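You operate a simulated robot arm through the tools that you are given. There is no shell and no other tool.

You are at the controls of a simulated robot arm. One attempt, no reset.

TASK
The bridge meter is dead: tighten the brass knob, zero the meter, then balance the orange spool.
Fine: the black knob on the key block zeroes the meter; brass knob and black knob before the brown peg goes to ON; probe left where the meter showed 0; brown peg back at REST; no orange flag; white rocker, spool and grey pegs left alone. All other pegs, plugs, probes, cells, spools, bulbs and markers stay put.
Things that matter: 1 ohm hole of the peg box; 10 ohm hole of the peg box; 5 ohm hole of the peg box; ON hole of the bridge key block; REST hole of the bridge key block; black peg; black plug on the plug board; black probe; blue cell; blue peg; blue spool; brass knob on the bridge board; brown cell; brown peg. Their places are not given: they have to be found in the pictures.

It is judged by the outcome, as a careful person would: the job done as asked, and still so three seconds after it is handed in. It fails if anything else is knocked over, pushed out of place, dropped, spilled or broken.

THE ROBOT
A 6-joint arm with a fingered hand, fixed in place. Base frame: the origin is on the floor under the middle of its stand, x ahead of it, y to its left, z up; the work surface is at about z = 800. Units: mm, degrees, N and s.
With the tool pointing down near the work surface it reaches from about 180 to 900 mm from the base axis. Its first joint turns from -166.0 to 166.0 degrees. Payload 5 kg.
The tool frame sits at the grasp point between the pads (the TCP): z along the fingers, y along the line on which they close. The tips reach 37 mm beyond it. The gripper opens to 124 mm; its body begins 43 mm behind the TCP. The gripper is a hand of 3 fingers: y runs from the thumb to the fingers, the wrist lies at [-21, -125, -215] in the tool frame, and closing takes about 1.5 s.
Orientation is that of the tool frame in the base frame, as a unit quaternion [w, x, y, z]. With the fingers straight down and the wrist toward the robot, the tool's x, y and z point along [0, 1, 0], [1, 0, 0] and [0, 0, -1] of the base frame.

THE INTERFACE
- The arm moves only by the tool play_rows. Its argument "increments" is text: rows parted by semicolons, each of 7 numbers parted by spaces: the shift along the base's x, y, z in units of 200 mm (1.0 is 200 mm), then the turn, a rotation vector about the base's x, y, z in units of 60 degrees (1.0 is 60 degrees), then the finger opening in mm, from 0 to 124. In form: dx dy dz wx wy wz claw; .... A call has 1 to 20 rows; each row is the pose to reach, as a shift and turn from the pose commanded when the call began. A call with a number of a shift or a turn outside -1 to 1 is refused whole. Rows are played at 5 a second. More than 50 mm and 8.6 degrees between two rows, or a gripper value outside its range, and nothing of the call is played. Where a pose cannot be reached the arm comes as near as it can. A force on the tool above 70 N (or 10 N above the force at the start of the call, whichever is more), or a blocked arm, ends the call early, and 0.2 s more pass. The fingers move at their own pace (about 72 mm/s each) and stop on an object; they squeeze with about 33 N. The grip force told is the motor's: it shows also when the fingers shut on nothing. Time passes only in rows, and 0.2 s behind the last, so rows that repeat a pose let the fingers close. The reply holds the time, the measured pose of the TCP, the force on the tool along the base axes, the opening and the grip force, in the units named above and with some noise, with the torque about the TCP (base axes, N m) and any sound that the robot's microphone picked up.
- Cameras (640 x 400 px; columns grow to the right, rows downward): "scene" is fixed at [406, -654, 1563.9]; the picture's right is [0.93, -0.37, 0.00], its down [-0.20, -0.51, -0.83] and it looks along [0.31, 0.78, -0.55] (base axes); focal length 357 px, centre (320, 200). "wrist" rides on the gripper at [72, -104, -154] in the tool frame; the picture's right is [-0.83, 0.26, -0.49], its down [-0.51, -0.72, 0.47] and it looks along [-0.23, 0.64, 0.73] (tool axes); focal length 243 px, centre (320, 200).
- get_image(camera): a new picture of that camera. The clock stands still meanwhile.
- hand_shape(shape): the hand has 3 fingers and takes this shape, open, in about a second: jaw (thumb against the fingers, like two jaws); tri (thumb and two fingers); tip (a fingertip pinch); poke (one finger out to press); point (the index stretched); flat (the hand flat); cup (the hand cupped); fist (a fist). The gripper value then closes the fingers along that shape, each until it touches; the sizes above hold for jaw. It gives what a move gives, with no picture.
- pixel_to_xyz(camera, pixels): for up to 12 pixels [column, row] of the newest picture of that camera ("zoom" is the newest enlarged one), the place [x, y, z] in the base frame of the surface seen there, good to about 2 mm, but the place of the scene camera against the robot may be out by one fixed shift of up to 18 mm in any direction. The clock stands still meanwhile.
- zoom(camera, box): a new picture of the part [left, top, right, bottom] of that camera's present view, enlarged. The clock stands still meanwhile.
- finish_job(): hands the job in; it is judged then, once.

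Leave the gripper open and the arm clear of the work at the hand-in unless told otherwise.

The tools are called after "Emit:" by a JSON object that holds its "method" and its "body". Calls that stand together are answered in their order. play_rows: Moves the arm, as the interface text tells. Its arguments: {"type":"object","properties":{"increments":{"type":"string"}},"required":["increments"]} The other tools are called the same way: hand_shape (shape) gives the hand a shape; get_image (camera) takes a picture; pixel_to_xyz (camera, pixels) gives the place of the surface under pixels of a picture; zoom (camera, box) takes an enlarged picture of a part of a camera's view; finish_job () hands the job in.

At the start:

```text
time: 0.0
tool_pos: [711.7, 219.3, 1158.3]
ee_rot: [-0.001, 0.707, 0.707, -0.001]
wrist_force: [-0.5, -0.6, -0.4]
moment: [0.01, 0.01, 0.0]
opening: 123.8
grasp_force: 0.0
shape: jaw
```

scene: 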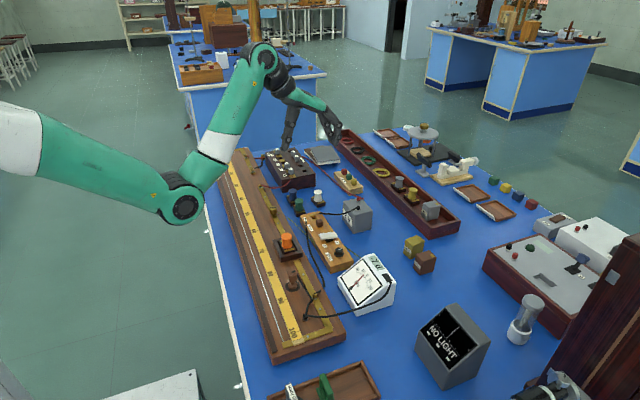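
wrist: 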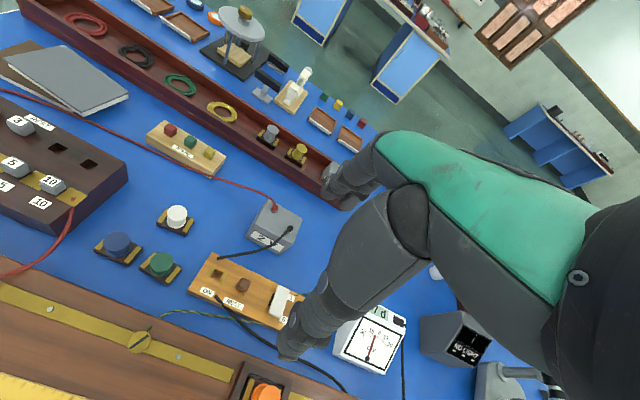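

I start by looking closer at the bridge area in the scene picture (columns 200-420, rows 140-370).

Emit:
{"method": "zoom", "body": {"camera": "scene", "box": [260, 180, 420, 280]}}

Emit:
{"method": "zoom", "body": {"camera": "scene", "box": [220, 130, 380, 230]}}

Emit:
{"method": "zoom", "body": {"camera": "scene", "box": [240, 260, 400, 360]}}

```text
4.00 times, centred on (340, 230) of scene
```

zoom: 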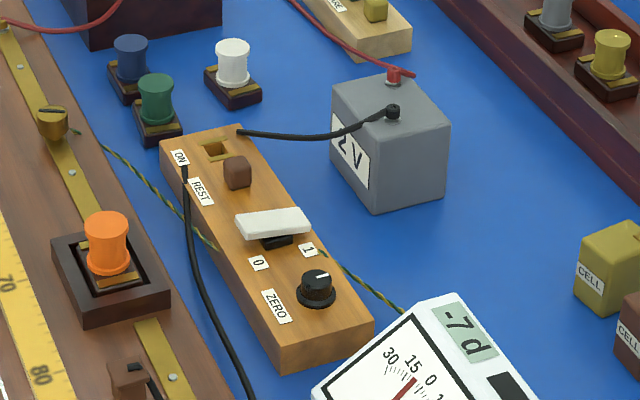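

```text
4.00 times, centred on (300, 180) of scene
```

zoom: 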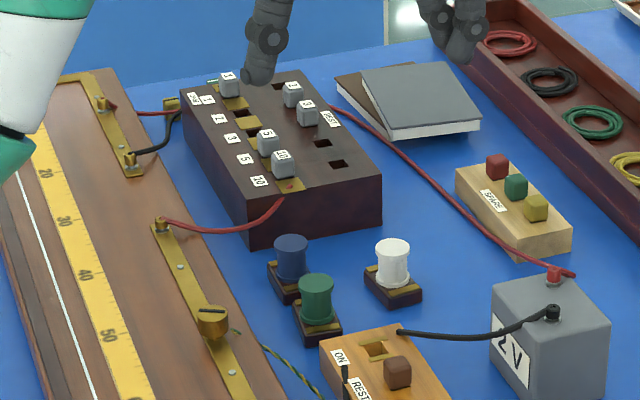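

```text
4.00 times, centred on (320, 310) of scene
```

zoom: 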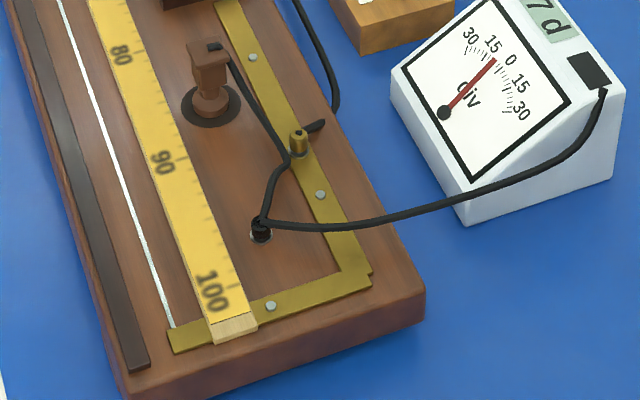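

The meter reads -7 d, brown peg stands in REST, the brass knob sits on the long brass strip. Now I look for the probe (brown/black thing near scene px 293,280) and get positions from both cameras.

Emit:
{"method": "get_image", "body": {"camera": "wrist"}}

Emit:
{"method": "zoom", "body": {"camera": "scene", "box": [270, 250, 350, 300]}}

Emit:
{"method": "zoom", "body": {"camera": "scene", "box": [290, 200, 370, 250]}}

Emit:
{"method": "zoom", "body": {"camera": "wrist", "box": [80, 250, 320, 400]}}

```text
taken
```

wrist: 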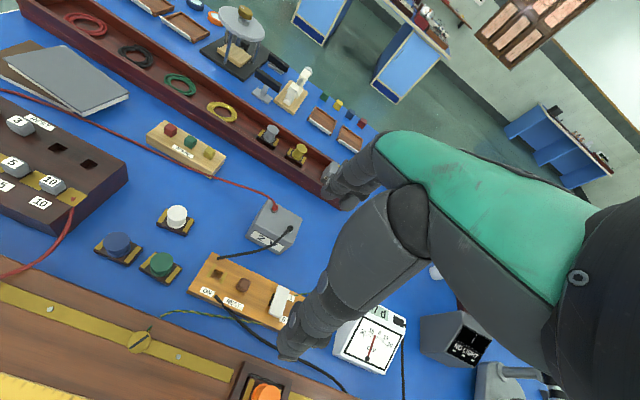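

```text
8.00 times, centred on (310, 275) of scene
```

zoom: 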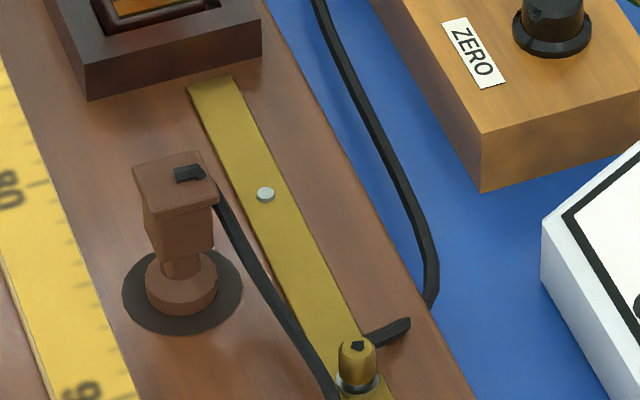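

```text
8.00 times, centred on (330, 225) of scene
```

zoom: 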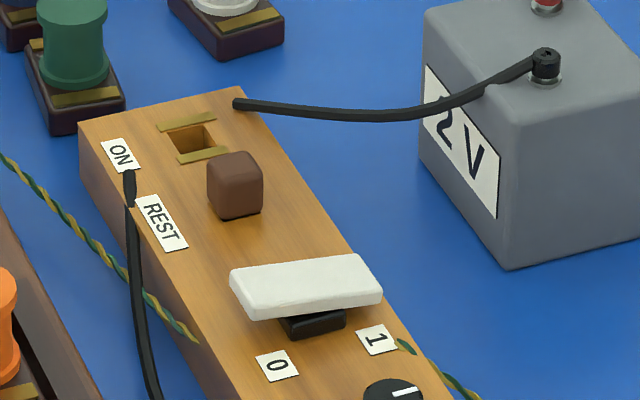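

```text
2.67 times, centred on (200, 325) of wrist
```

zoom: 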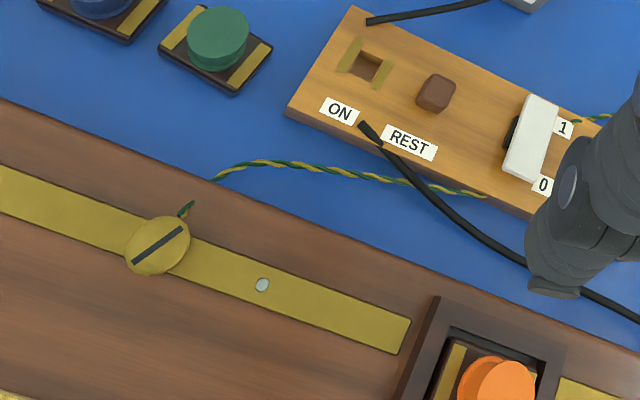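

The jockey (brown probe on a black pad, cable at its top) stands near the 83 mark off the wire. Now I read places of the key items from the wrist picture and the scene picture to compare the two cameras.

Emit:
{"method": "pixel_to_xyz", "body": {"camera": "zoom", "pixels": [[157, 245], [135, 262], [182, 228], [367, 66], [437, 92], [262, 285], [340, 110], [408, 142], [530, 140], [220, 40], [500, 380], [100, 215]]}}

Emit:
{"method": "get_image", "body": {"camera": "scene"}}

```text
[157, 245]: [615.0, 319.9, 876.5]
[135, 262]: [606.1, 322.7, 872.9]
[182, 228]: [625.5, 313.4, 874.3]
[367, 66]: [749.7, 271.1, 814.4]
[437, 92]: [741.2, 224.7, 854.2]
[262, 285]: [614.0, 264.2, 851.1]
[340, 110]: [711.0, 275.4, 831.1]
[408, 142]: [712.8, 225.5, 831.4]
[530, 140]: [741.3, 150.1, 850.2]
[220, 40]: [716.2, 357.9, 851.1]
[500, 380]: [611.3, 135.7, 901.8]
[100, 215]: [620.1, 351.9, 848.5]
```

```text
taken
```

scene: 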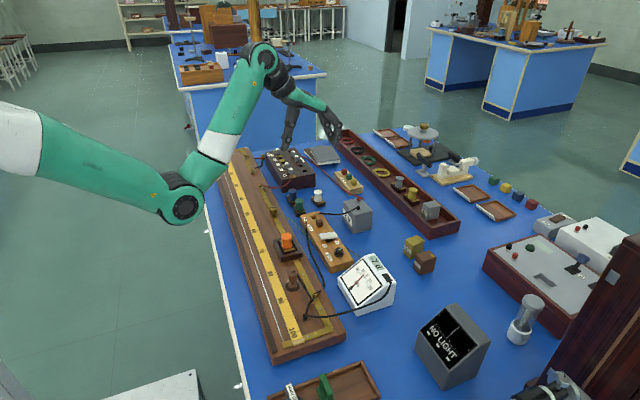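

Now the same items in the scene picture, to learn the fixed shift.

Emit:
{"method": "pixel_to_xyz", "body": {"camera": "scene", "pixels": [[273, 210], [278, 223], [314, 217], [319, 221], [339, 251], [292, 270], [291, 285], [286, 237], [325, 239], [305, 317], [365, 285], [297, 190]]}}

Emit:
{"method": "zoom", "body": {"camera": "scene", "box": [250, 190, 330, 240]}}

```text
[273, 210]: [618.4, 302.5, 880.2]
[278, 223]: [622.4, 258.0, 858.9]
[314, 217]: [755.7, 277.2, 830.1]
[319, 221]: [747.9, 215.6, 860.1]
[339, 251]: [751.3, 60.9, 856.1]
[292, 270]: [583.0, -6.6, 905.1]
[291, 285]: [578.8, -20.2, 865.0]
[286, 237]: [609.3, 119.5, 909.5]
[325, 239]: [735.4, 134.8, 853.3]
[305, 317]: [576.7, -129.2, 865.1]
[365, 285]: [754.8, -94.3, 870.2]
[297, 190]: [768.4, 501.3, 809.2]
```

```text
8.00 times, centred on (290, 215) of scene
```

zoom: 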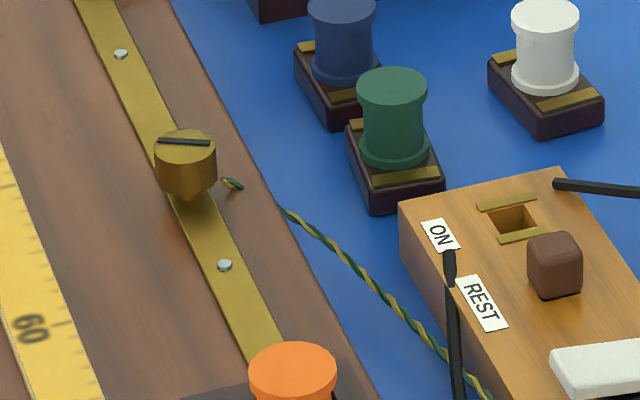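

I measure several common features in this zoom (screw 224,265; knob slot 185,141; peg top 553,248; label centers) to fix the camera shift.

Emit:
{"method": "pixel_to_xyz", "body": {"camera": "zoom", "pixels": [[224, 265], [185, 141], [553, 246], [440, 235], [481, 302], [512, 220], [121, 53], [392, 85], [160, 140], [209, 143]]}}

Emit:
{"method": "zoom", "body": {"camera": "wrist", "box": [0, 270, 200, 395]}}

```text
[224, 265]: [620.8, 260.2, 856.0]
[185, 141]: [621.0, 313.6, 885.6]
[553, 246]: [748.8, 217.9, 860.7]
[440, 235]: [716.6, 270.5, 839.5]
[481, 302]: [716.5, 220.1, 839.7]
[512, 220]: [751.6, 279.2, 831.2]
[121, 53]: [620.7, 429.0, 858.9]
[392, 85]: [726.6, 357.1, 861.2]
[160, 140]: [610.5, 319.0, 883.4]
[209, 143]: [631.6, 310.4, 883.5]
```

```text
3.20 times, centred on (100, 332) of wrist
```

zoom: 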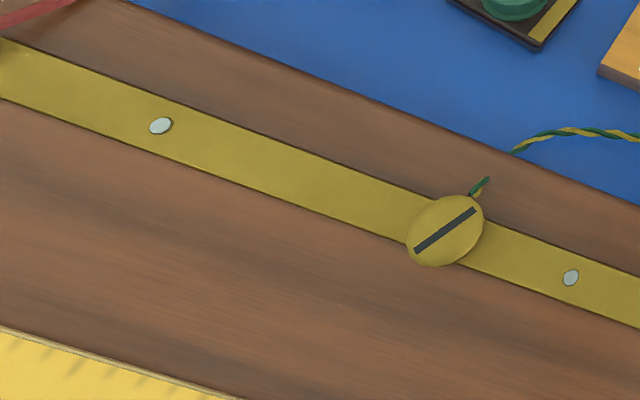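

The scene camera is out by about (+6,-5,+8) mm against the wrist camera. In robot frame: brass knob centre ≈ (615,319.5), top 876, strip at 849; brown peg ≈ (742,223), top 853, block top 831. Next I move above the brass knob at z≈1000 with the opening reduced to 60.

Emit:
{"method": "play_rows", "body": {"increments": "-0.0604 0.0626 -0.0988 0 0 0 60; -0.1209 0.1253 -0.1975 0 0 0 60; -0.1813 0.1879 -0.2963 0 0 0 60; -0.2418 0.2505 -0.395 0 0 0 60; -0.3022 0.3131 -0.4938 0 0 0 60; -0.3626 0.3758 -0.5925 0 0 0 60; -0.4231 0.4384 -0.6913 0 0 0 60; -0.4835 0.501 -0.79 0 0 0 60; -0.4835 0.501 -0.79 0 0 0 60"}}

Emit:
{"method": "get_image", "body": {"camera": "wrist"}}

Emit:
{"method": "get_image", "body": {"camera": "scene"}}

```text
time: 2.0
tool_pos: [613.4, 319.8, 1000.3]
ee_rot: [0.0, 0.707, 0.707, 0.0]
wrist_force: [0.3, -0.6, -0.5]
moment: [0.0, -0.03, -0.01]
opening: 60.4
grasp_force: 0.1
shape: jaw
```

```text
taken
```

wrist: 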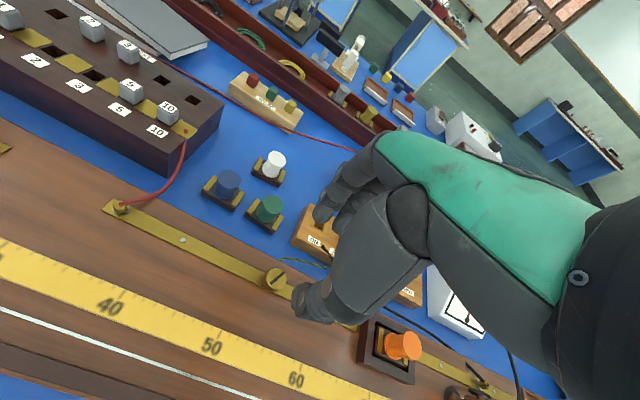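

```text
taken
```

scene: 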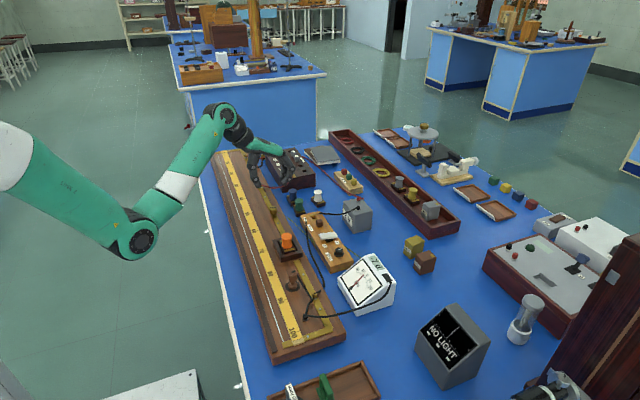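

The knob is at wrist px (275,279). I zoom in the wrist picture for precise places of knob, wire and scale marks.

Emit:
{"method": "zoom", "body": {"camera": "wrist", "box": [210, 220, 370, 320]}}

Emit:
{"method": "pixel_to_xyz", "body": {"camera": "zoom", "pixels": [[265, 232], [240, 210], [300, 260], [262, 275], [200, 195], [340, 300]]}}

Emit:
{"method": "pixel_to_xyz", "body": {"camera": "wrist", "pixels": [[275, 279], [182, 240], [110, 341], [190, 371], [50, 322], [108, 308], [211, 347], [295, 380], [120, 205], [165, 115], [60, 360], [200, 390]]}}

```text
4.00 times, centred on (290, 270) of wrist
```

zoom: 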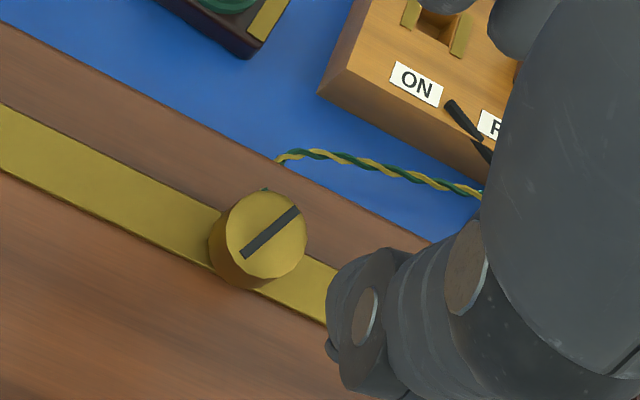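

```text
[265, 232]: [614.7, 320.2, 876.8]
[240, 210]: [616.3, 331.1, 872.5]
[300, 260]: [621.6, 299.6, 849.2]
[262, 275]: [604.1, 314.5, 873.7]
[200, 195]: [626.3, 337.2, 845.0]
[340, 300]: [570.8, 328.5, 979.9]
```

```text
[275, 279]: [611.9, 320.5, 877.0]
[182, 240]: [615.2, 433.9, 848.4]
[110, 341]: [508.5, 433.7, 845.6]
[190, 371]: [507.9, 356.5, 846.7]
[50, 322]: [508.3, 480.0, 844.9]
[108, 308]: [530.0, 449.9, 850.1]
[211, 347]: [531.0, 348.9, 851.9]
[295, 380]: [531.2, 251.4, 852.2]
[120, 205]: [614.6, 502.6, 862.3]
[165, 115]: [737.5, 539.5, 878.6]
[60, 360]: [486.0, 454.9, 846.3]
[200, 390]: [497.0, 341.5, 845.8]
```

The knob centre is (614.7, 320.2), top z 876.8, radius ≈13 mm; the wire lies at x≈508, z≈846, and y ≈ 850 − 10·(scale cm). I turn the hand +60° (counter-clockwise) and lower to z≈930 to have room for a clockwise turn.

Emit:
{"method": "play_rows", "body": {"increments": "0 0.0006 -0.0438 0 0 0.125 60; 0 0.0012 -0.0875 0 0 0.25 60; 0 0.0018 -0.1313 0 0 0.375 60; 0 0.0024 -0.175 0 0 0.5 60; 0 0.003 -0.2188 0 0 0.625 60; 0 0.0035 -0.2625 0 0 0.75 60; 0 0.0035 -0.3063 0 0 0.875 60; 0 0.0035 -0.35 0 0 1 60; 0 0.0035 -0.35 0 0 1 60; 0 0.0035 -0.35 0 0 1 60"}}

Emit:
{"method": "get_image", "body": {"camera": "wrist"}}

Emit:
{"method": "zoom", "body": {"camera": "scene", "box": [210, 130, 370, 230]}}

```text
time: 4.2
tool_pos: [615.3, 318.9, 929.9]
ee_rot: [0.0, 0.258, 0.966, 0.0]
wrist_force: [-0.3, 0.2, 0.2]
moment: [0.02, -0.04, 0.02]
opening: 60.9
grasp_force: 0.0
shape: jaw
```

```text
taken
```

wrist: 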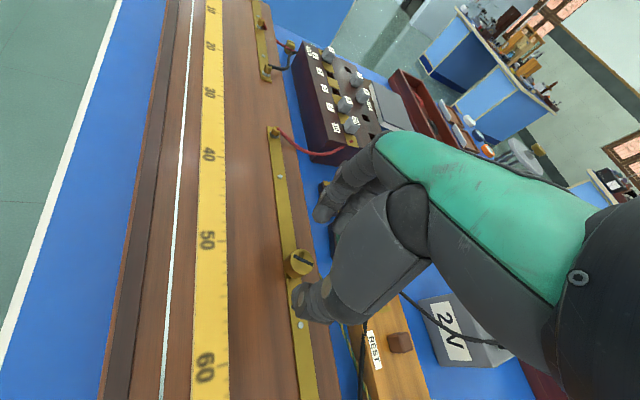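

```text
4.00 times, centred on (290, 180) of scene
```

zoom: 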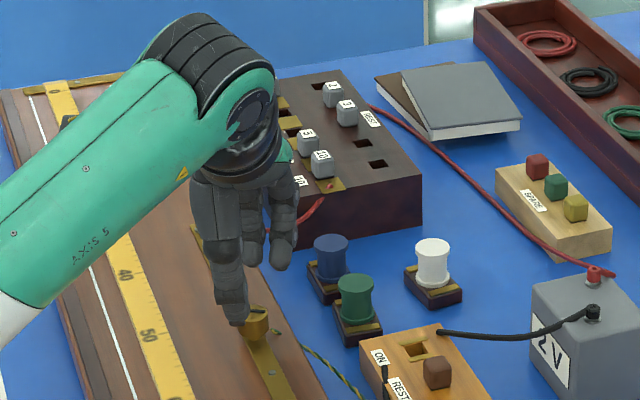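

Knob sits between thumb (px 310,300) and fingers (px 325,215). I check the tip places before descending.

Emit:
{"method": "zoom", "body": {"camera": "wrist", "box": [240, 170, 400, 340]}}

Emit:
{"method": "pixel_to_xyz", "body": {"camera": "wrist", "pixels": [[300, 262], [297, 288], [298, 308], [318, 208], [322, 216], [335, 240], [345, 225], [310, 295]]}}

```text
2.35 times, centred on (320, 255) of wrist
```

zoom: 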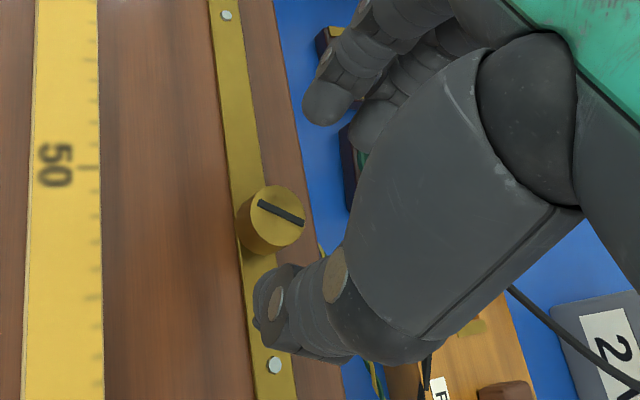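

```text
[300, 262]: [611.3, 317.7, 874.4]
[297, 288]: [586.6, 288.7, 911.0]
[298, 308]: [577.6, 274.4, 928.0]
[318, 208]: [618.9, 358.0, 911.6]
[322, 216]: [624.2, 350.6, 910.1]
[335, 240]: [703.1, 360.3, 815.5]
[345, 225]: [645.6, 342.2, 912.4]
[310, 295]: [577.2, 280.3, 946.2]
```

Thumb and fingers straddle the knob well. I lower to z≈894 (tips ≈857, above the strip at 849) and close on the knob.

Emit:
{"method": "play_rows", "body": {"increments": "0 0.003 -0.045 0 0 0 60; 0 0.005 -0.09 0 0 0 60; 0 0.005 -0.135 0 0 0 60; 0 0.005 -0.175 0 0 0 60; 0 0.005 -0.175 0 0 0 40; 0 0.005 -0.175 0 0 0 25; 0 0.005 -0.175 0 0 0 15; 0 0.005 -0.175 0 0 0 10; 0 0.005 -0.175 0 0 0 10; 0 0.005 -0.175 0 0 0 10; 0 0.005 -0.175 0 0 0 10; 0 0.005 -0.175 0 0 0 10"}}

Emit:
{"method": "get_image", "body": {"camera": "wrist"}}

Emit:
{"method": "zoom", "body": {"camera": "scene", "box": [210, 150, 370, 250]}}

```text
time: 6.8
tool_pos: [613.5, 320.1, 896.3]
ee_rot: [0.0, 0.258, 0.966, 0.0]
wrist_force: [-3.0, -2.1, -3.5]
moment: [-0.02, 0.07, -0.01]
opening: 16.1
grasp_force: 32.6
shape: jaw
```

```text
taken
```

wrist: 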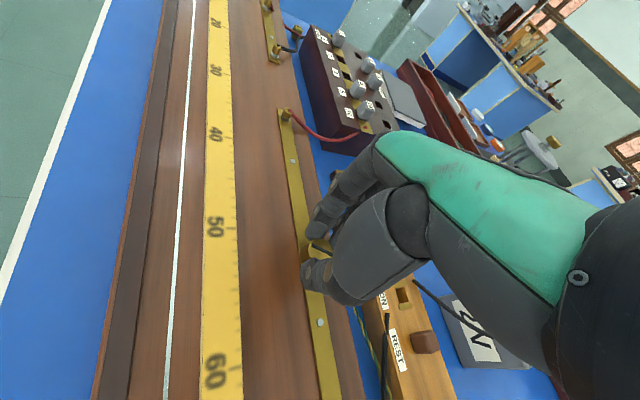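

```text
4.00 times, centred on (290, 200) of scene
```

zoom: 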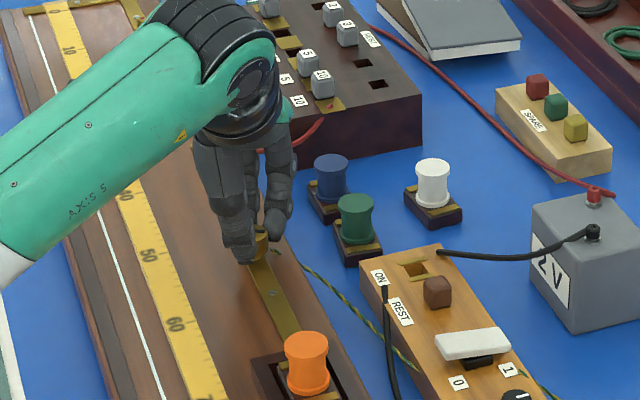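

The fingers hold the knob (opening 16, grip 32.6 N). Now I turn clockwise by 60° in small steps and watch the torque and any sound.

Emit:
{"method": "play_rows", "body": {"increments": "0 0 0 0 0 -0.1 5; 0 0 0 0 0 -0.2 5; 0 0 0 0 0 -0.3 5; 0 0 0 0 0 -0.4 5; 0 0 0 0 0 -0.5 5; 0 0 0 0 0 -0.6 5; 0 0 0 0 0 -0.7 5; 0 0 0 0 0 -0.8 5; 0 0 0 0 0 -0.9 5; 0 0 0 0 0 -1 5"}}

Emit:
{"method": "get_image", "body": {"camera": "wrist"}}

Emit:
{"method": "zoom", "body": {"camera": "scene", "box": [310, 230, 410, 320]}}

```text
time: 9.0
tool_pos: [614.9, 321.3, 896.0]
ee_rot: [0.0, 0.707, 0.707, 0.0]
wrist_force: [-7.4, 2.8, -5.9]
moment: [0.07, 0.2, -0.04]
opening: 15.8
grasp_force: 32.9
shape: jaw
```

```text
taken
```

wrist: 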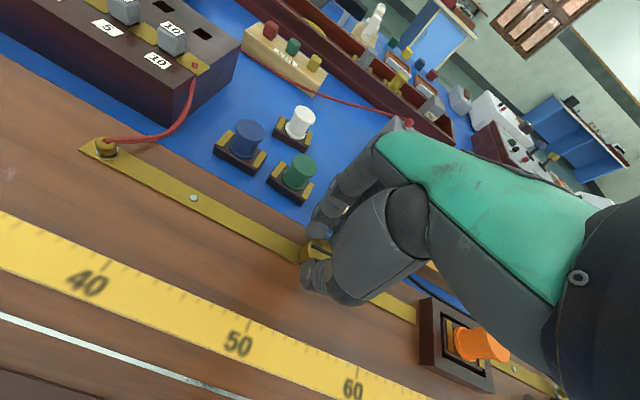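

```text
4.44 times, centred on (360, 275) of scene
```

zoom: 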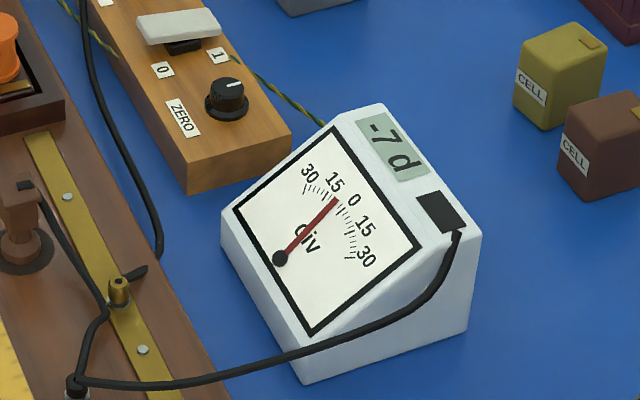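

I look closely at the slot to see if the knob turned with the hand.

Emit:
{"method": "zoom", "body": {"camera": "wrist", "box": [270, 180, 390, 310]}}

Emit:
{"method": "zoom", "body": {"camera": "scene", "box": [240, 170, 320, 230]}}

```text
3.08 times, centred on (330, 245) of wrist
```

zoom: 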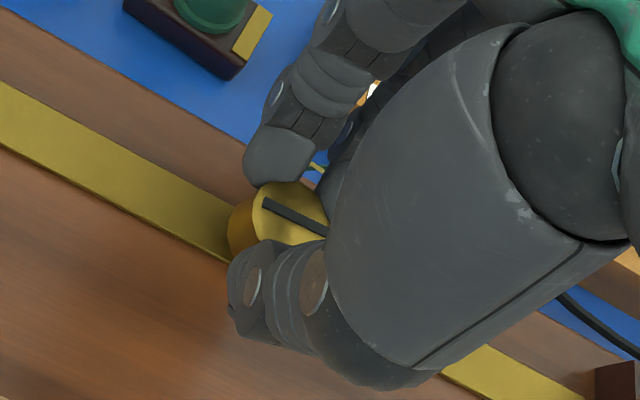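

```text
6.67 times, centred on (280, 200) of scene
```

zoom: 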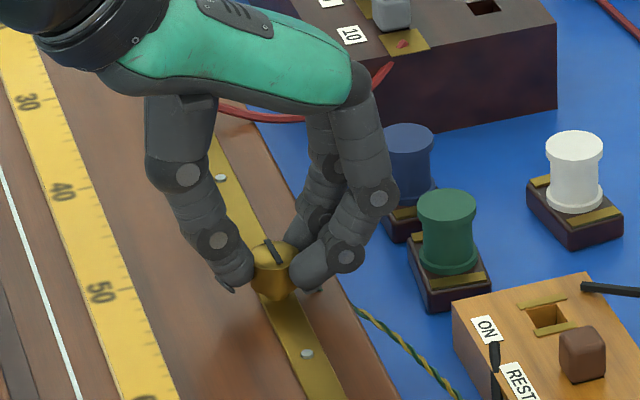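

The slot now points along the strip: it turned ~60° with the hand, with little torque. I keep turning clockwise another 60°.

Emit:
{"method": "play_rows", "body": {"increments": "0 0 0 0 0 -0.1 5; 0 0 0 0 0 -0.2 5; 0 0 0 0 0 -0.3 5; 0 0 0 0 0 -0.4 5; 0 0 0 0 0 -0.5 5; 0 0 0 0 0 -0.6 5; 0 0 0 0 0 -0.7 5; 0 0 0 0 0 -0.8 5; 0 0 0 0 0 -0.9 5; 0 0 0 0 0 -1 5"}}

Emit:
{"method": "zoom", "body": {"camera": "wrist", "box": [270, 180, 390, 310]}}

Emit:
{"method": "zoom", "body": {"camera": "scene", "box": [240, 170, 320, 230]}}

```text
time: 11.2
tool_pos: [616.1, 320.2, 896.4]
ee_rot: [0.0, 0.966, 0.259, 0.0]
wrist_force: [3.3, 4.5, 0.6]
moment: [0.14, -0.1, 0.03]
opening: 15.7
grasp_force: 33.2
shape: jaw
```

```text
3.08 times, centred on (330, 245) of wrist
```

zoom: 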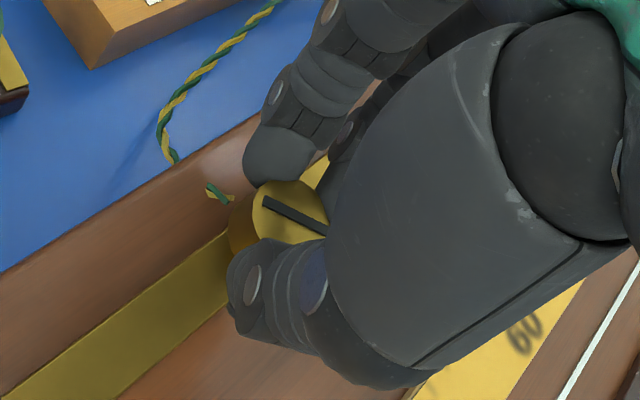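

```text
6.67 times, centred on (280, 200) of scene
```

zoom: 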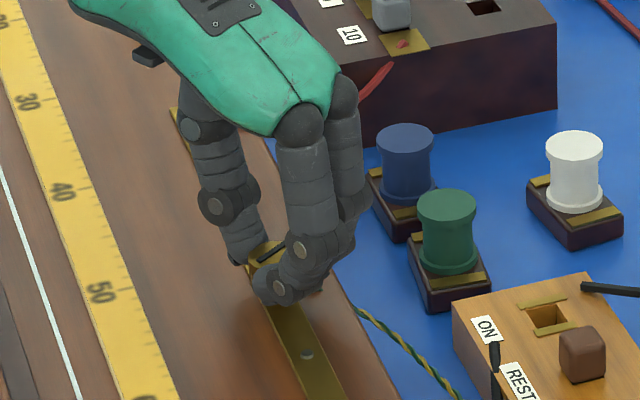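

The knob follows without resistance so far (120° total). I open, turn the hand back +60° twice around the knob, and re-grip.

Emit:
{"method": "play_rows", "body": {"increments": "0 0 0 0 0 0 30; 0 0 0 0 0 0 55; 0 0 0 0 0 0 55; 0 0 0 0 0 0 55; 0 0 0 0 0 0.125 55; 0 0 0 0 0 0.25 55; 0 0 0 0 0 0.375 55; 0 0 0 0 0 0.5 55; 0 0 0 0 0 0.625 55; 0 0 0 0 0 0.75 55; 0 0 0 0 0 0.875 55; 0 0 0 0 0 1 55"}}

Emit:
{"method": "zoom", "body": {"camera": "wrist", "box": [240, 170, 400, 310]}}

Emit:
{"method": "zoom", "body": {"camera": "scene", "box": [240, 170, 320, 230]}}

```text
time: 13.8
tool_pos: [615.0, 320.7, 895.4]
ee_rot: [0.0, 0.707, 0.708, 0.001]
wrist_force: [0.5, 0.0, 0.0]
moment: [0.02, 0.02, -0.01]
opening: 54.6
grasp_force: 0.0
shape: jaw
```

```text
2.86 times, centred on (320, 240) of wrist
```

zoom: 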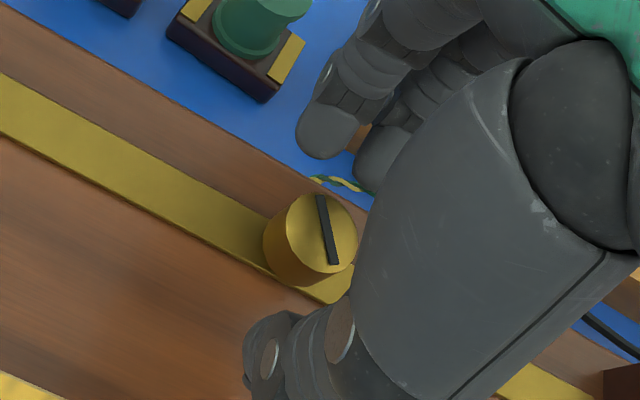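

```text
6.67 times, centred on (280, 200) of scene
```

zoom: 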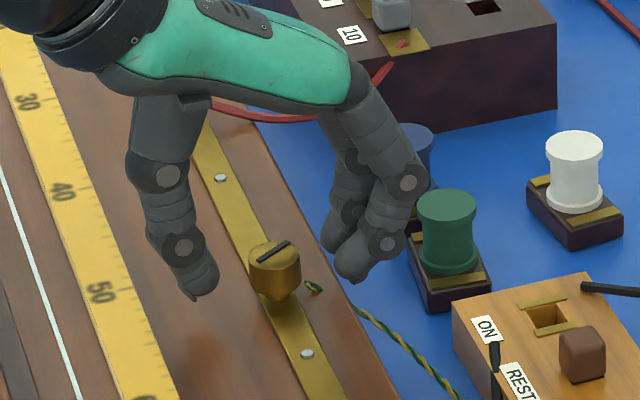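

The knob kept its new angle. I check the knob's height, then go on turning the hand back to +60° and re-grip.

Emit:
{"method": "pixel_to_xyz", "body": {"camera": "zoom", "pixels": [[275, 252], [263, 243], [285, 246]]}}

Emit:
{"method": "play_rows", "body": {"increments": "0 0 0 0 0 0.125 55; 0 0 0 0 0 0.25 55; 0 0 0 0 0 0.375 55; 0 0 0 0 0 0.5 55; 0 0 0 0 0 0.625 55; 0 0 0 0 0 0.75 55; 0 0 0 0 0 0.875 55; 0 0 0 0 0 1 55; 0 0 0 0 0 1 35; 0 0 0 0 0 1 20; 0 0 0 0 0 1 10; 0 0 0 0 0 1 5; 0 0 0 0 0 1 5; 0 0 0 0 0 1 5; 0 0 0 0 0 1 5"}}

Emit:
{"method": "zoom", "body": {"camera": "wrist", "box": [270, 180, 390, 310]}}

```text
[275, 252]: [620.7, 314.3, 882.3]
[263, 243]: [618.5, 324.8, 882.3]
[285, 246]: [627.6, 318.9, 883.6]
```

```text
time: 17.0
tool_pos: [615.0, 320.6, 895.0]
ee_rot: [0.0, 0.258, 0.966, 0.0]
wrist_force: [-1.2, -1.9, -2.9]
moment: [-0.04, 0.05, 0.0]
opening: 15.5
grasp_force: 33.1
shape: jaw
```

```text
3.08 times, centred on (330, 245) of wrist
```

zoom: 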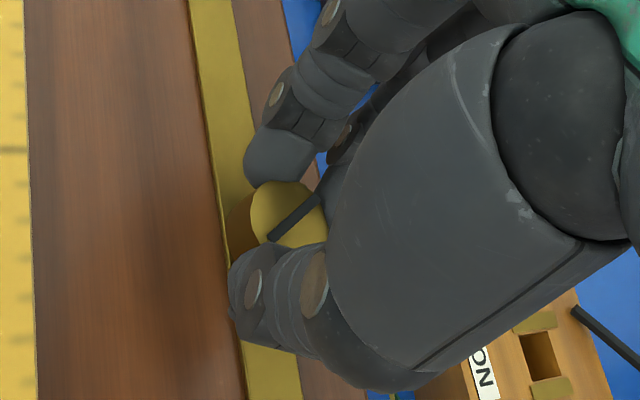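

Gripped again. Turn clockwise 60° more, watching torque.

Emit:
{"method": "play_rows", "body": {"increments": "0 0 0 0 0 -0.1 5; 0 0 0 0 0 -0.2 5; 0 0 0 0 0 -0.3 5; 0 0 0 0 0 -0.4 5; 0 0 0 0 0 -0.5 5; 0 0 0 0 0 -0.6 5; 0 0 0 0 0 -0.7 5; 0 0 0 0 0 -0.8 5; 0 0 0 0 0 -0.9 5; 0 0 0 0 0 -1 5"}}

Emit:
{"method": "zoom", "body": {"camera": "wrist", "box": [270, 180, 390, 310]}}

Emit:
{"method": "zoom", "body": {"camera": "scene", "box": [310, 230, 410, 320]}}

```text
time: 19.2
tool_pos: [615.0, 323.3, 894.7]
ee_rot: [0.0, 0.707, 0.707, 0.001]
wrist_force: [2.9, 16.1, -11.5]
moment: [0.56, -0.28, 0.41]
opening: 14.5
grasp_force: 33.1
shape: jaw
```

```text
3.08 times, centred on (330, 245) of wrist
```

zoom: 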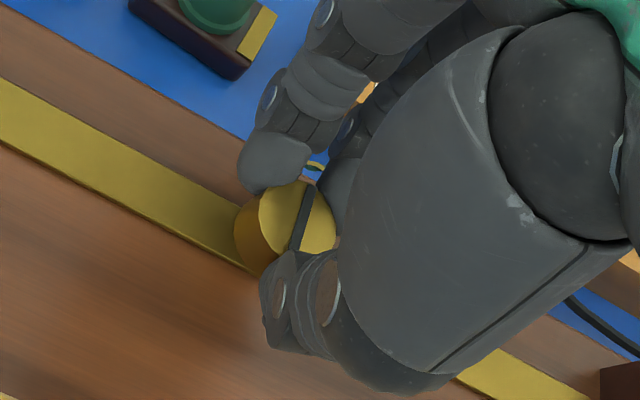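

```text
4.44 times, centred on (360, 275) of scene
```

zoom: 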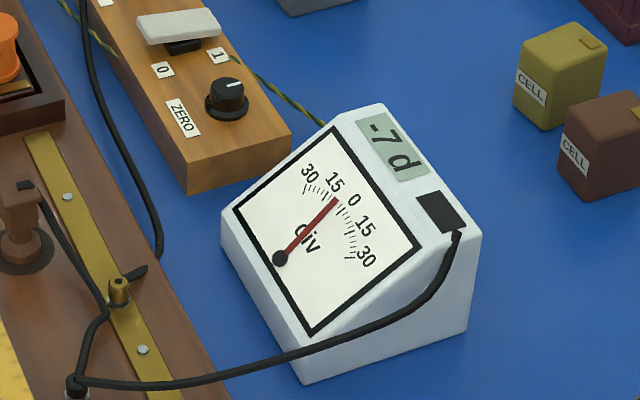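

Torque rose to 0.41 N·m and the fingers slipped on the knob: it has come to its stop (tight). I open the fingers and check the slot.

Emit:
{"method": "play_rows", "body": {"increments": "0 0 0 0 0 0 20; 0 0 0 0 0 0 40; 0 -0.015 0 0 0 0 55; 0 -0.015 0 0 0 0 55; 0 -0.015 0 0 0 0 55"}}

Emit:
{"method": "zoom", "body": {"camera": "wrist", "box": [240, 170, 400, 310]}}

Emit:
{"method": "zoom", "body": {"camera": "scene", "box": [240, 170, 320, 230]}}

```text
time: 20.4
tool_pos: [614.1, 317.8, 895.8]
ee_rot: [-0.001, 0.708, 0.707, 0.0]
wrist_force: [0.9, 0.3, 0.5]
moment: [-0.01, 0.02, -0.05]
opening: 54.5
grasp_force: 0.0
shape: jaw
```

```text
2.86 times, centred on (320, 240) of wrist
```

zoom: 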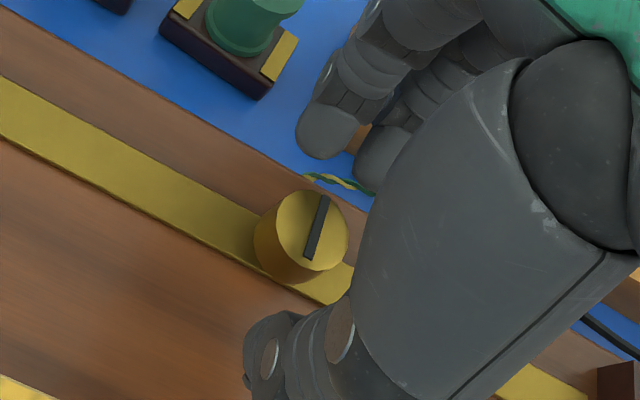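

```text
6.67 times, centred on (280, 200) of scene
```

zoom: 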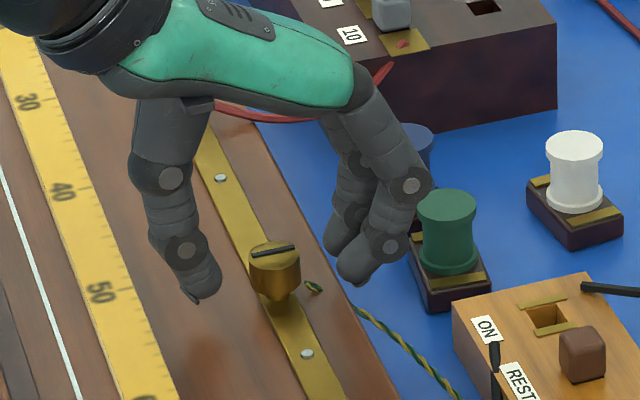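

The slot moved about 28° more before the stop (≈148° in total). To be sure it is the stop and not a slip, I re-centre, grip again and try a gentle 15° more, watching torque.

Emit:
{"method": "play_rows", "body": {"increments": "0 0.01 0 0 0 0 35; 0 0.01 0 0 0 0 20; 0 0.01 0 0 0 0 10; 0 0.01 0 0 0 0 5; 0 0.01 0 0 0 0 5; 0 0.01 0 0 0 0 5; 0 0.01 0 0 0 0 5; 0 0.01 0 0 0 -0.08 5; 0 0.01 0 0 0 -0.16 5; 0 0.01 0 0 0 -0.25 5"}}

Emit:
{"method": "zoom", "body": {"camera": "wrist", "box": [270, 180, 390, 310]}}

```text
time: 22.6
tool_pos: [614.4, 320.1, 896.6]
ee_rot: [-0.001, 0.793, 0.609, 0.001]
wrist_force: [1.0, 14.0, -7.7]
moment: [0.34, -0.14, 0.29]
opening: 14.7
grasp_force: 33.0
shape: jaw
```

```text
3.08 times, centred on (330, 245) of wrist
```

zoom: 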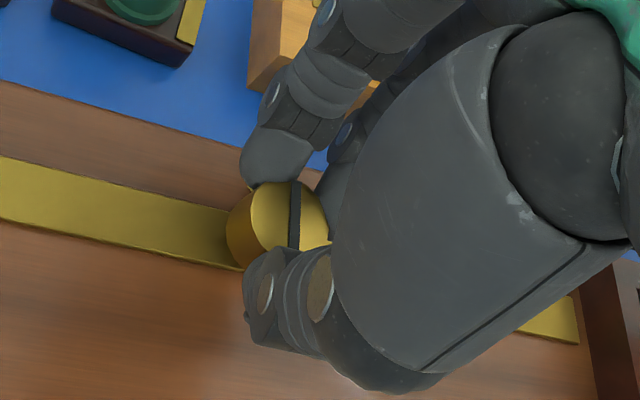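

Torque rises at once (0.29 N·m at 15°) and the slot stays: the brass knob is tight. I open, lift to ~z 1000 and turn the hand straight.

Emit:
{"method": "play_rows", "body": {"increments": "0 0 0 0 0 0.05 20; 0 0 0 0 0 0.05 40; 0 0 0 0 0 0.05 55; 0 0 0 0 0 0.05 55; 0 0 0.1 0 0 0.1 55; 0 0 0.2 0 0 0.15 55; 0 0 0.35 0 0 0.2 55; 0 0 0.5 0 0 0.25 55; 0 0 0.6 0 0 0.25 55; 0 0 0.6 0 0 0.25 55"}}

Emit:
{"method": "get_image", "body": {"camera": "wrist"}}

Emit:
{"method": "zoom", "body": {"camera": "scene", "box": [300, 210, 400, 270]}}

```text
time: 24.8
tool_pos: [614.6, 320.2, 1016.0]
ee_rot: [0.0, 0.707, 0.707, 0.0]
wrist_force: [0.5, -0.4, -0.6]
moment: [0.01, -0.04, 0.01]
opening: 54.4
grasp_force: 0.2
shape: jaw
```

```text
taken
```

wrist: 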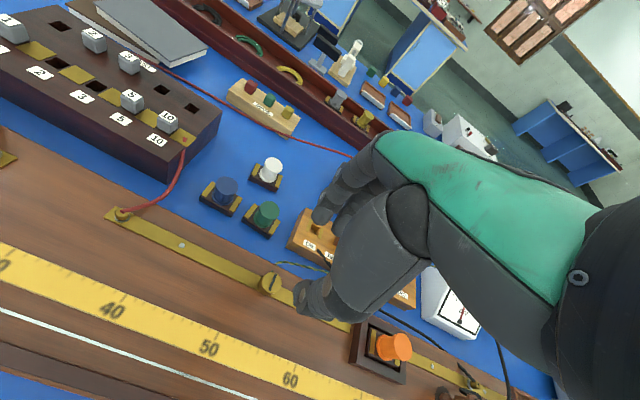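

```text
6.40 times, centred on (350, 240) of scene
```

zoom: 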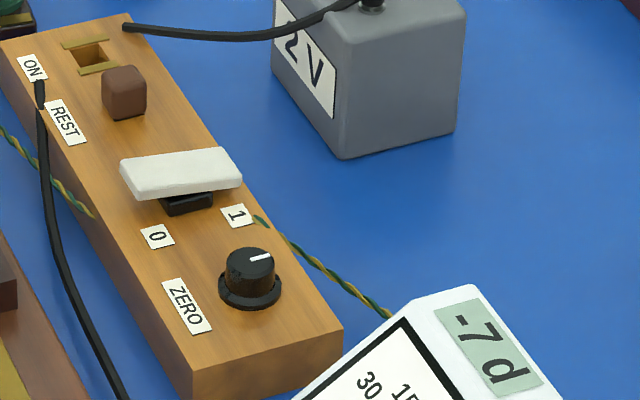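

Now the black ZERO knob at zoom (249,265). I read places for it, the rocker, the meter's near edges, and the battery.

Emit:
{"method": "pixel_to_xyz", "body": {"camera": "zoom", "pixels": [[249, 258], [228, 262], [274, 256], [268, 255], [250, 303], [222, 293], [281, 287], [241, 175], [190, 200], [410, 300], [472, 290], [345, 60]]}}

Emit:
{"method": "zoom", "body": {"camera": "scene", "box": [330, 240, 370, 265]}}

```text
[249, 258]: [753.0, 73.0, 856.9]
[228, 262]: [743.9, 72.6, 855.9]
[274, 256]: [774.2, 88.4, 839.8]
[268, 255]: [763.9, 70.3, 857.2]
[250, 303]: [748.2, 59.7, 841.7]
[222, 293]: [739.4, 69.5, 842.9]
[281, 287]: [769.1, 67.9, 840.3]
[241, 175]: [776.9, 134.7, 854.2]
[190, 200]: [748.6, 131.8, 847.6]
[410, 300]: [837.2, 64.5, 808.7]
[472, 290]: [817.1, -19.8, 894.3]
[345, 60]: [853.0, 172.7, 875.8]
```

```text
16.00 times, centred on (350, 252) of scene
```

zoom: 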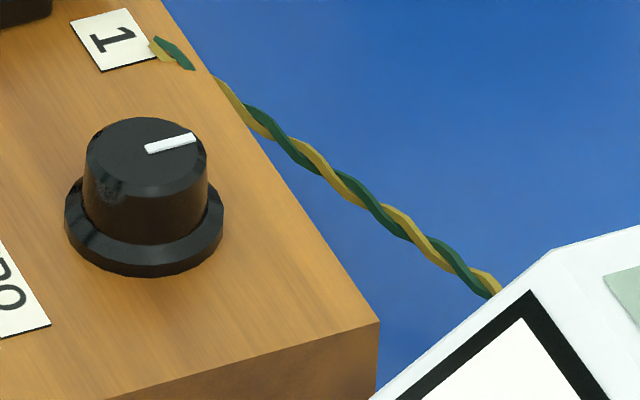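

Black knob ≈ (748,77), top ≈849, flange near 834, mark pointing about +x. I move towards it at z≈1015, well above everything.

Emit:
{"method": "play_rows", "body": {"increments": "0.0831 -0.1125 0 0 0 0 50; 0.1663 -0.225 0 0 0 0 50; 0.2494 -0.3375 0 0 0 0 50; 0.3325 -0.45 0 0 0 0 50; 0.4156 -0.5625 0 0 0 0 50; 0.4988 -0.675 0 0 0 0 50; 0.5819 -0.7875 0 0 0 0 50; 0.665 -0.9 0 0 0 0 50; 0.665 -0.95 -0.02 0 0 0 50; 0.665 -1 -0.05 0 0 0 50; 0.665 -1 -0.05 0 0 0 50"}}

Emit:
{"method": "get_image", "body": {"camera": "wrist"}}

```text
time: 27.2
tool_pos: [747.4, 118.4, 1004.9]
ee_rot: [0.0, 0.707, 0.707, 0.001]
wrist_force: [-1.0, 0.6, 0.1]
moment: [-0.02, 0.01, -0.03]
opening: 50.3
grasp_force: 0.1
shape: jaw
```

```text
taken
```

wrist: 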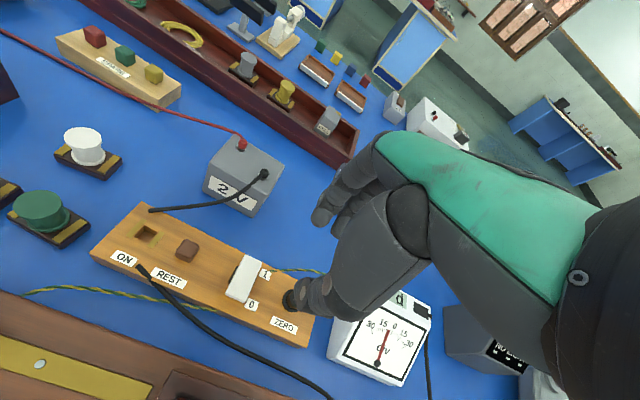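

The black knob shows at px (292,298) beside the thumb; peg and holes are visible too. I zoom for precise places.

Emit:
{"method": "zoom", "body": {"camera": "wrist", "box": [220, 240, 340, 340]}}

Emit:
{"method": "pixel_to_xyz", "body": {"camera": "zoom", "pixels": [[375, 280], [365, 300], [395, 300], [340, 280], [380, 330], [150, 120], [200, 180], [350, 60]]}}

Emit:
{"method": "zoom", "body": {"camera": "wrist", "box": [100, 200, 260, 300]}}

Emit:
{"method": "pixel_to_xyz", "body": {"camera": "zoom", "pixels": [[345, 190], [365, 175], [325, 195], [345, 205], [180, 135], [160, 125], [195, 115], [205, 140], [185, 155], [140, 140], [385, 205], [100, 235]]}}

```text
4.00 times, centred on (280, 290) of wrist
```

zoom: 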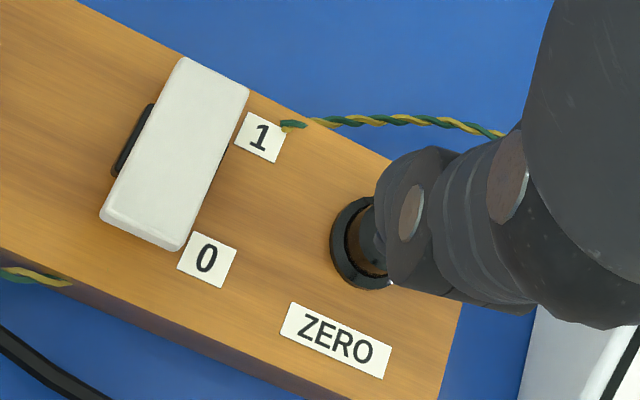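

```text
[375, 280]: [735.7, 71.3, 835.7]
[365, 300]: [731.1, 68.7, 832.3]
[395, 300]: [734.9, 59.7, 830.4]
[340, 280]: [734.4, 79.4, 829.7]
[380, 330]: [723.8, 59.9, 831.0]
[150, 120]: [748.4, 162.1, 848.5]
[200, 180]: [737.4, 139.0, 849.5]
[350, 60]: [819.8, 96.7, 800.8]
```

```text
4.00 times, centred on (180, 250) of wrist
```

zoom: 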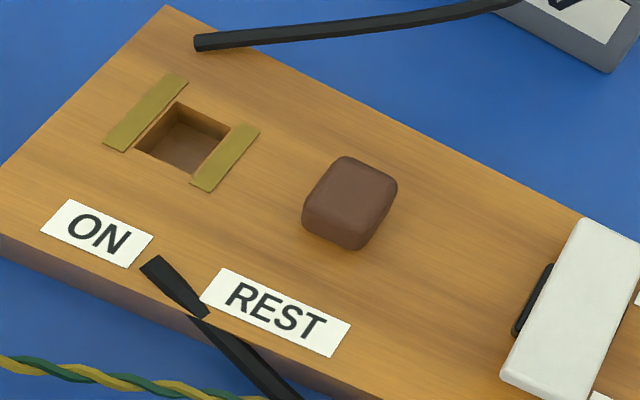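

```text
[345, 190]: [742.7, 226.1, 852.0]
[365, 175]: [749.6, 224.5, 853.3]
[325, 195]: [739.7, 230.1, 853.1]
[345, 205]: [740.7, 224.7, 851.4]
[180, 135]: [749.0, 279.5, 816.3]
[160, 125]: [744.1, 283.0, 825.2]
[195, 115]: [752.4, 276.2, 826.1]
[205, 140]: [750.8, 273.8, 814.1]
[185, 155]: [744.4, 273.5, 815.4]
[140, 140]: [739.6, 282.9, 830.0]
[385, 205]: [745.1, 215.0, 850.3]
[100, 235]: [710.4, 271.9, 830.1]
```

Now I go above the black knob: TCP to (748,77,940), tips ≈903.

Emit:
{"method": "play_rows", "body": {"increments": "0 -0.054 -0.06 0 0 0 45; 0 -0.108 -0.13 0 0 0 45; 0 -0.162 -0.2 0 0 0 45; 0 -0.216 -0.26 0 0 0 45; 0 -0.216 -0.325 0 0 0 45; 0 -0.216 -0.325 0 0 0 45"}}

Emit:
{"method": "zoom", "body": {"camera": "wrist", "box": [240, 170, 400, 310]}}

Emit:
{"method": "zoom", "body": {"camera": "scene", "box": [300, 200, 400, 270]}}

```text
time: 28.6
tool_pos: [747.1, 75.6, 941.5]
ee_rot: [0.0, 0.707, 0.707, 0.0]
wrist_force: [0.1, -0.5, 0.1]
moment: [-0.06, 0.01, 0.0]
opening: 45.6
grasp_force: 0.2
shape: jaw
```

```text
2.86 times, centred on (320, 240) of wrist
```

zoom: 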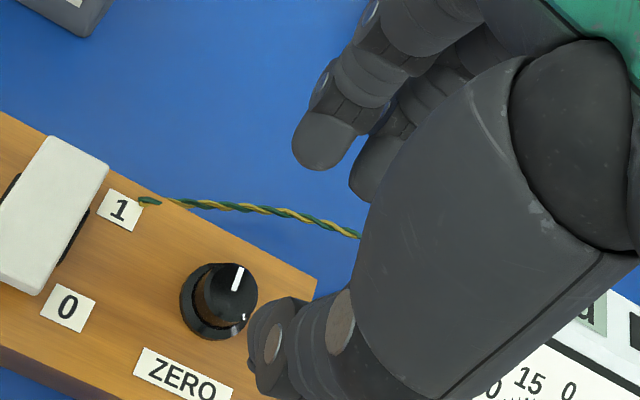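

```text
5.71 times, centred on (350, 235) of scene
```

zoom: 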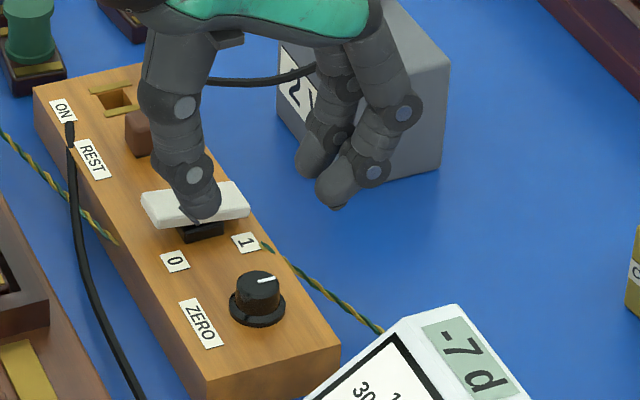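

I zoom on the knob in the wrist view and read its places.

Emit:
{"method": "zoom", "body": {"camera": "wrist", "box": [270, 240, 350, 300]}}

Emit:
{"method": "pixel_to_xyz", "body": {"camera": "zoom", "pixels": [[261, 202], [220, 180], [250, 160], [300, 165], [315, 200], [300, 240], [250, 250], [168, 220], [220, 300], [265, 185], [250, 232], [300, 320]]}}

```text
6.67 times, centred on (310, 270) of wrist
```

zoom: 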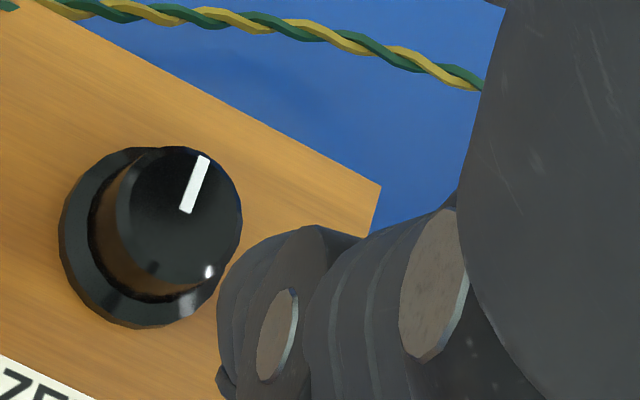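

```text
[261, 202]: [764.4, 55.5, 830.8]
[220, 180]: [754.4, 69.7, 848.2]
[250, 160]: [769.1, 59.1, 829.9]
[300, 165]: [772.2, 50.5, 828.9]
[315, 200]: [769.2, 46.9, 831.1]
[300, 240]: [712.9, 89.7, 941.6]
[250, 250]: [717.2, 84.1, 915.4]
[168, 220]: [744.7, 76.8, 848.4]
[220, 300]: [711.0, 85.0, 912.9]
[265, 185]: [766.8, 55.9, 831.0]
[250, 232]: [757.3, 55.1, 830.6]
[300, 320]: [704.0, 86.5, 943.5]
```

The knob's top disc is centred about zoom (180,212). I read its centre, rim and the white mark.

Emit:
{"method": "pixel_to_xyz", "body": {"camera": "zoom", "pixels": [[180, 214], [202, 160], [186, 208], [130, 215], [232, 215], [180, 160], [180, 270], [80, 240], [140, 318], [62, 230], [95, 165]]}}

```text
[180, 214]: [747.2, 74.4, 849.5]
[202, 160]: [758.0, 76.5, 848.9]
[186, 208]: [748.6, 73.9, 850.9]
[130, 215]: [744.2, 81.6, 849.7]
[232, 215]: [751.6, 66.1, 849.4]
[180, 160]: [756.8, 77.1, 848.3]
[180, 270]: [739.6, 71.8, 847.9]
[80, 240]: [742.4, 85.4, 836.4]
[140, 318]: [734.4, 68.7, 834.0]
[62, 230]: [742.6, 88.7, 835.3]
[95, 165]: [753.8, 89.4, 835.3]
```

Knob centre ≈ (748,74), top 849, flange top 835.5, radius 9.5. I lower to TCP z≈875 (tips ≈838) and close gently.

Emit:
{"method": "play_rows", "body": {"increments": "0 -0.015 -0.08 0 0 0 45; 0 -0.015 -0.16 0 0 0 45; 0 -0.015 -0.24 0 0 0 45; 0 -0.015 -0.29 0 0 0 45; 0 -0.015 -0.325 0 0 0 45; 0 -0.015 -0.325 0 0 0 30; 0 -0.015 -0.325 0 0 0 20; 0 -0.015 -0.325 0 0 0 12; 0 -0.015 -0.325 0 0 0 5; 0 -0.015 -0.325 0 0 0 3; 0 -0.015 -0.325 0 0 0 3; 0 -0.015 -0.325 0 0 0 3"}}

Emit:
{"method": "zoom", "body": {"camera": "wrist", "box": [240, 170, 400, 310]}}

Emit:
{"method": "zoom", "body": {"camera": "scene", "box": [310, 210, 410, 300]}}

```text
time: 31.2
tool_pos: [747.4, 71.1, 875.4]
ee_rot: [0.0, 0.708, 0.706, -0.001]
wrist_force: [-3.5, -1.1, -0.6]
moment: [-0.07, 0.11, 0.03]
opening: 12.2
grasp_force: 32.5
shape: jaw
```

```text
2.86 times, centred on (320, 240) of wrist
```

zoom: 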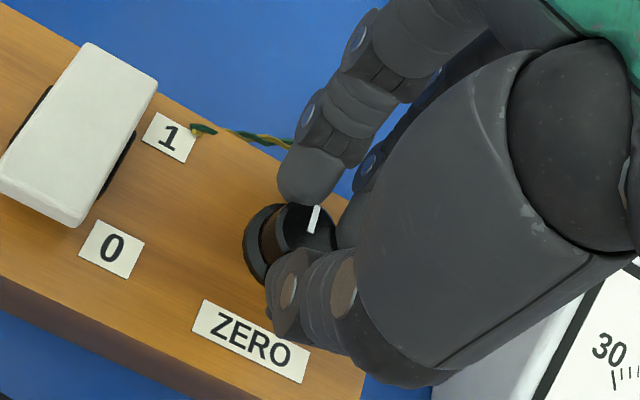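

```text
4.44 times, centred on (360, 255) of scene
```

zoom: 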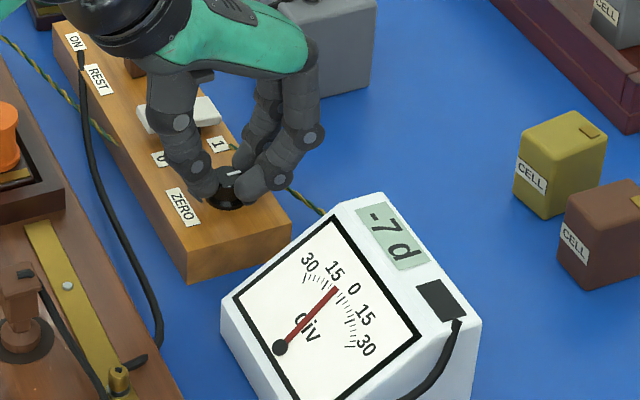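

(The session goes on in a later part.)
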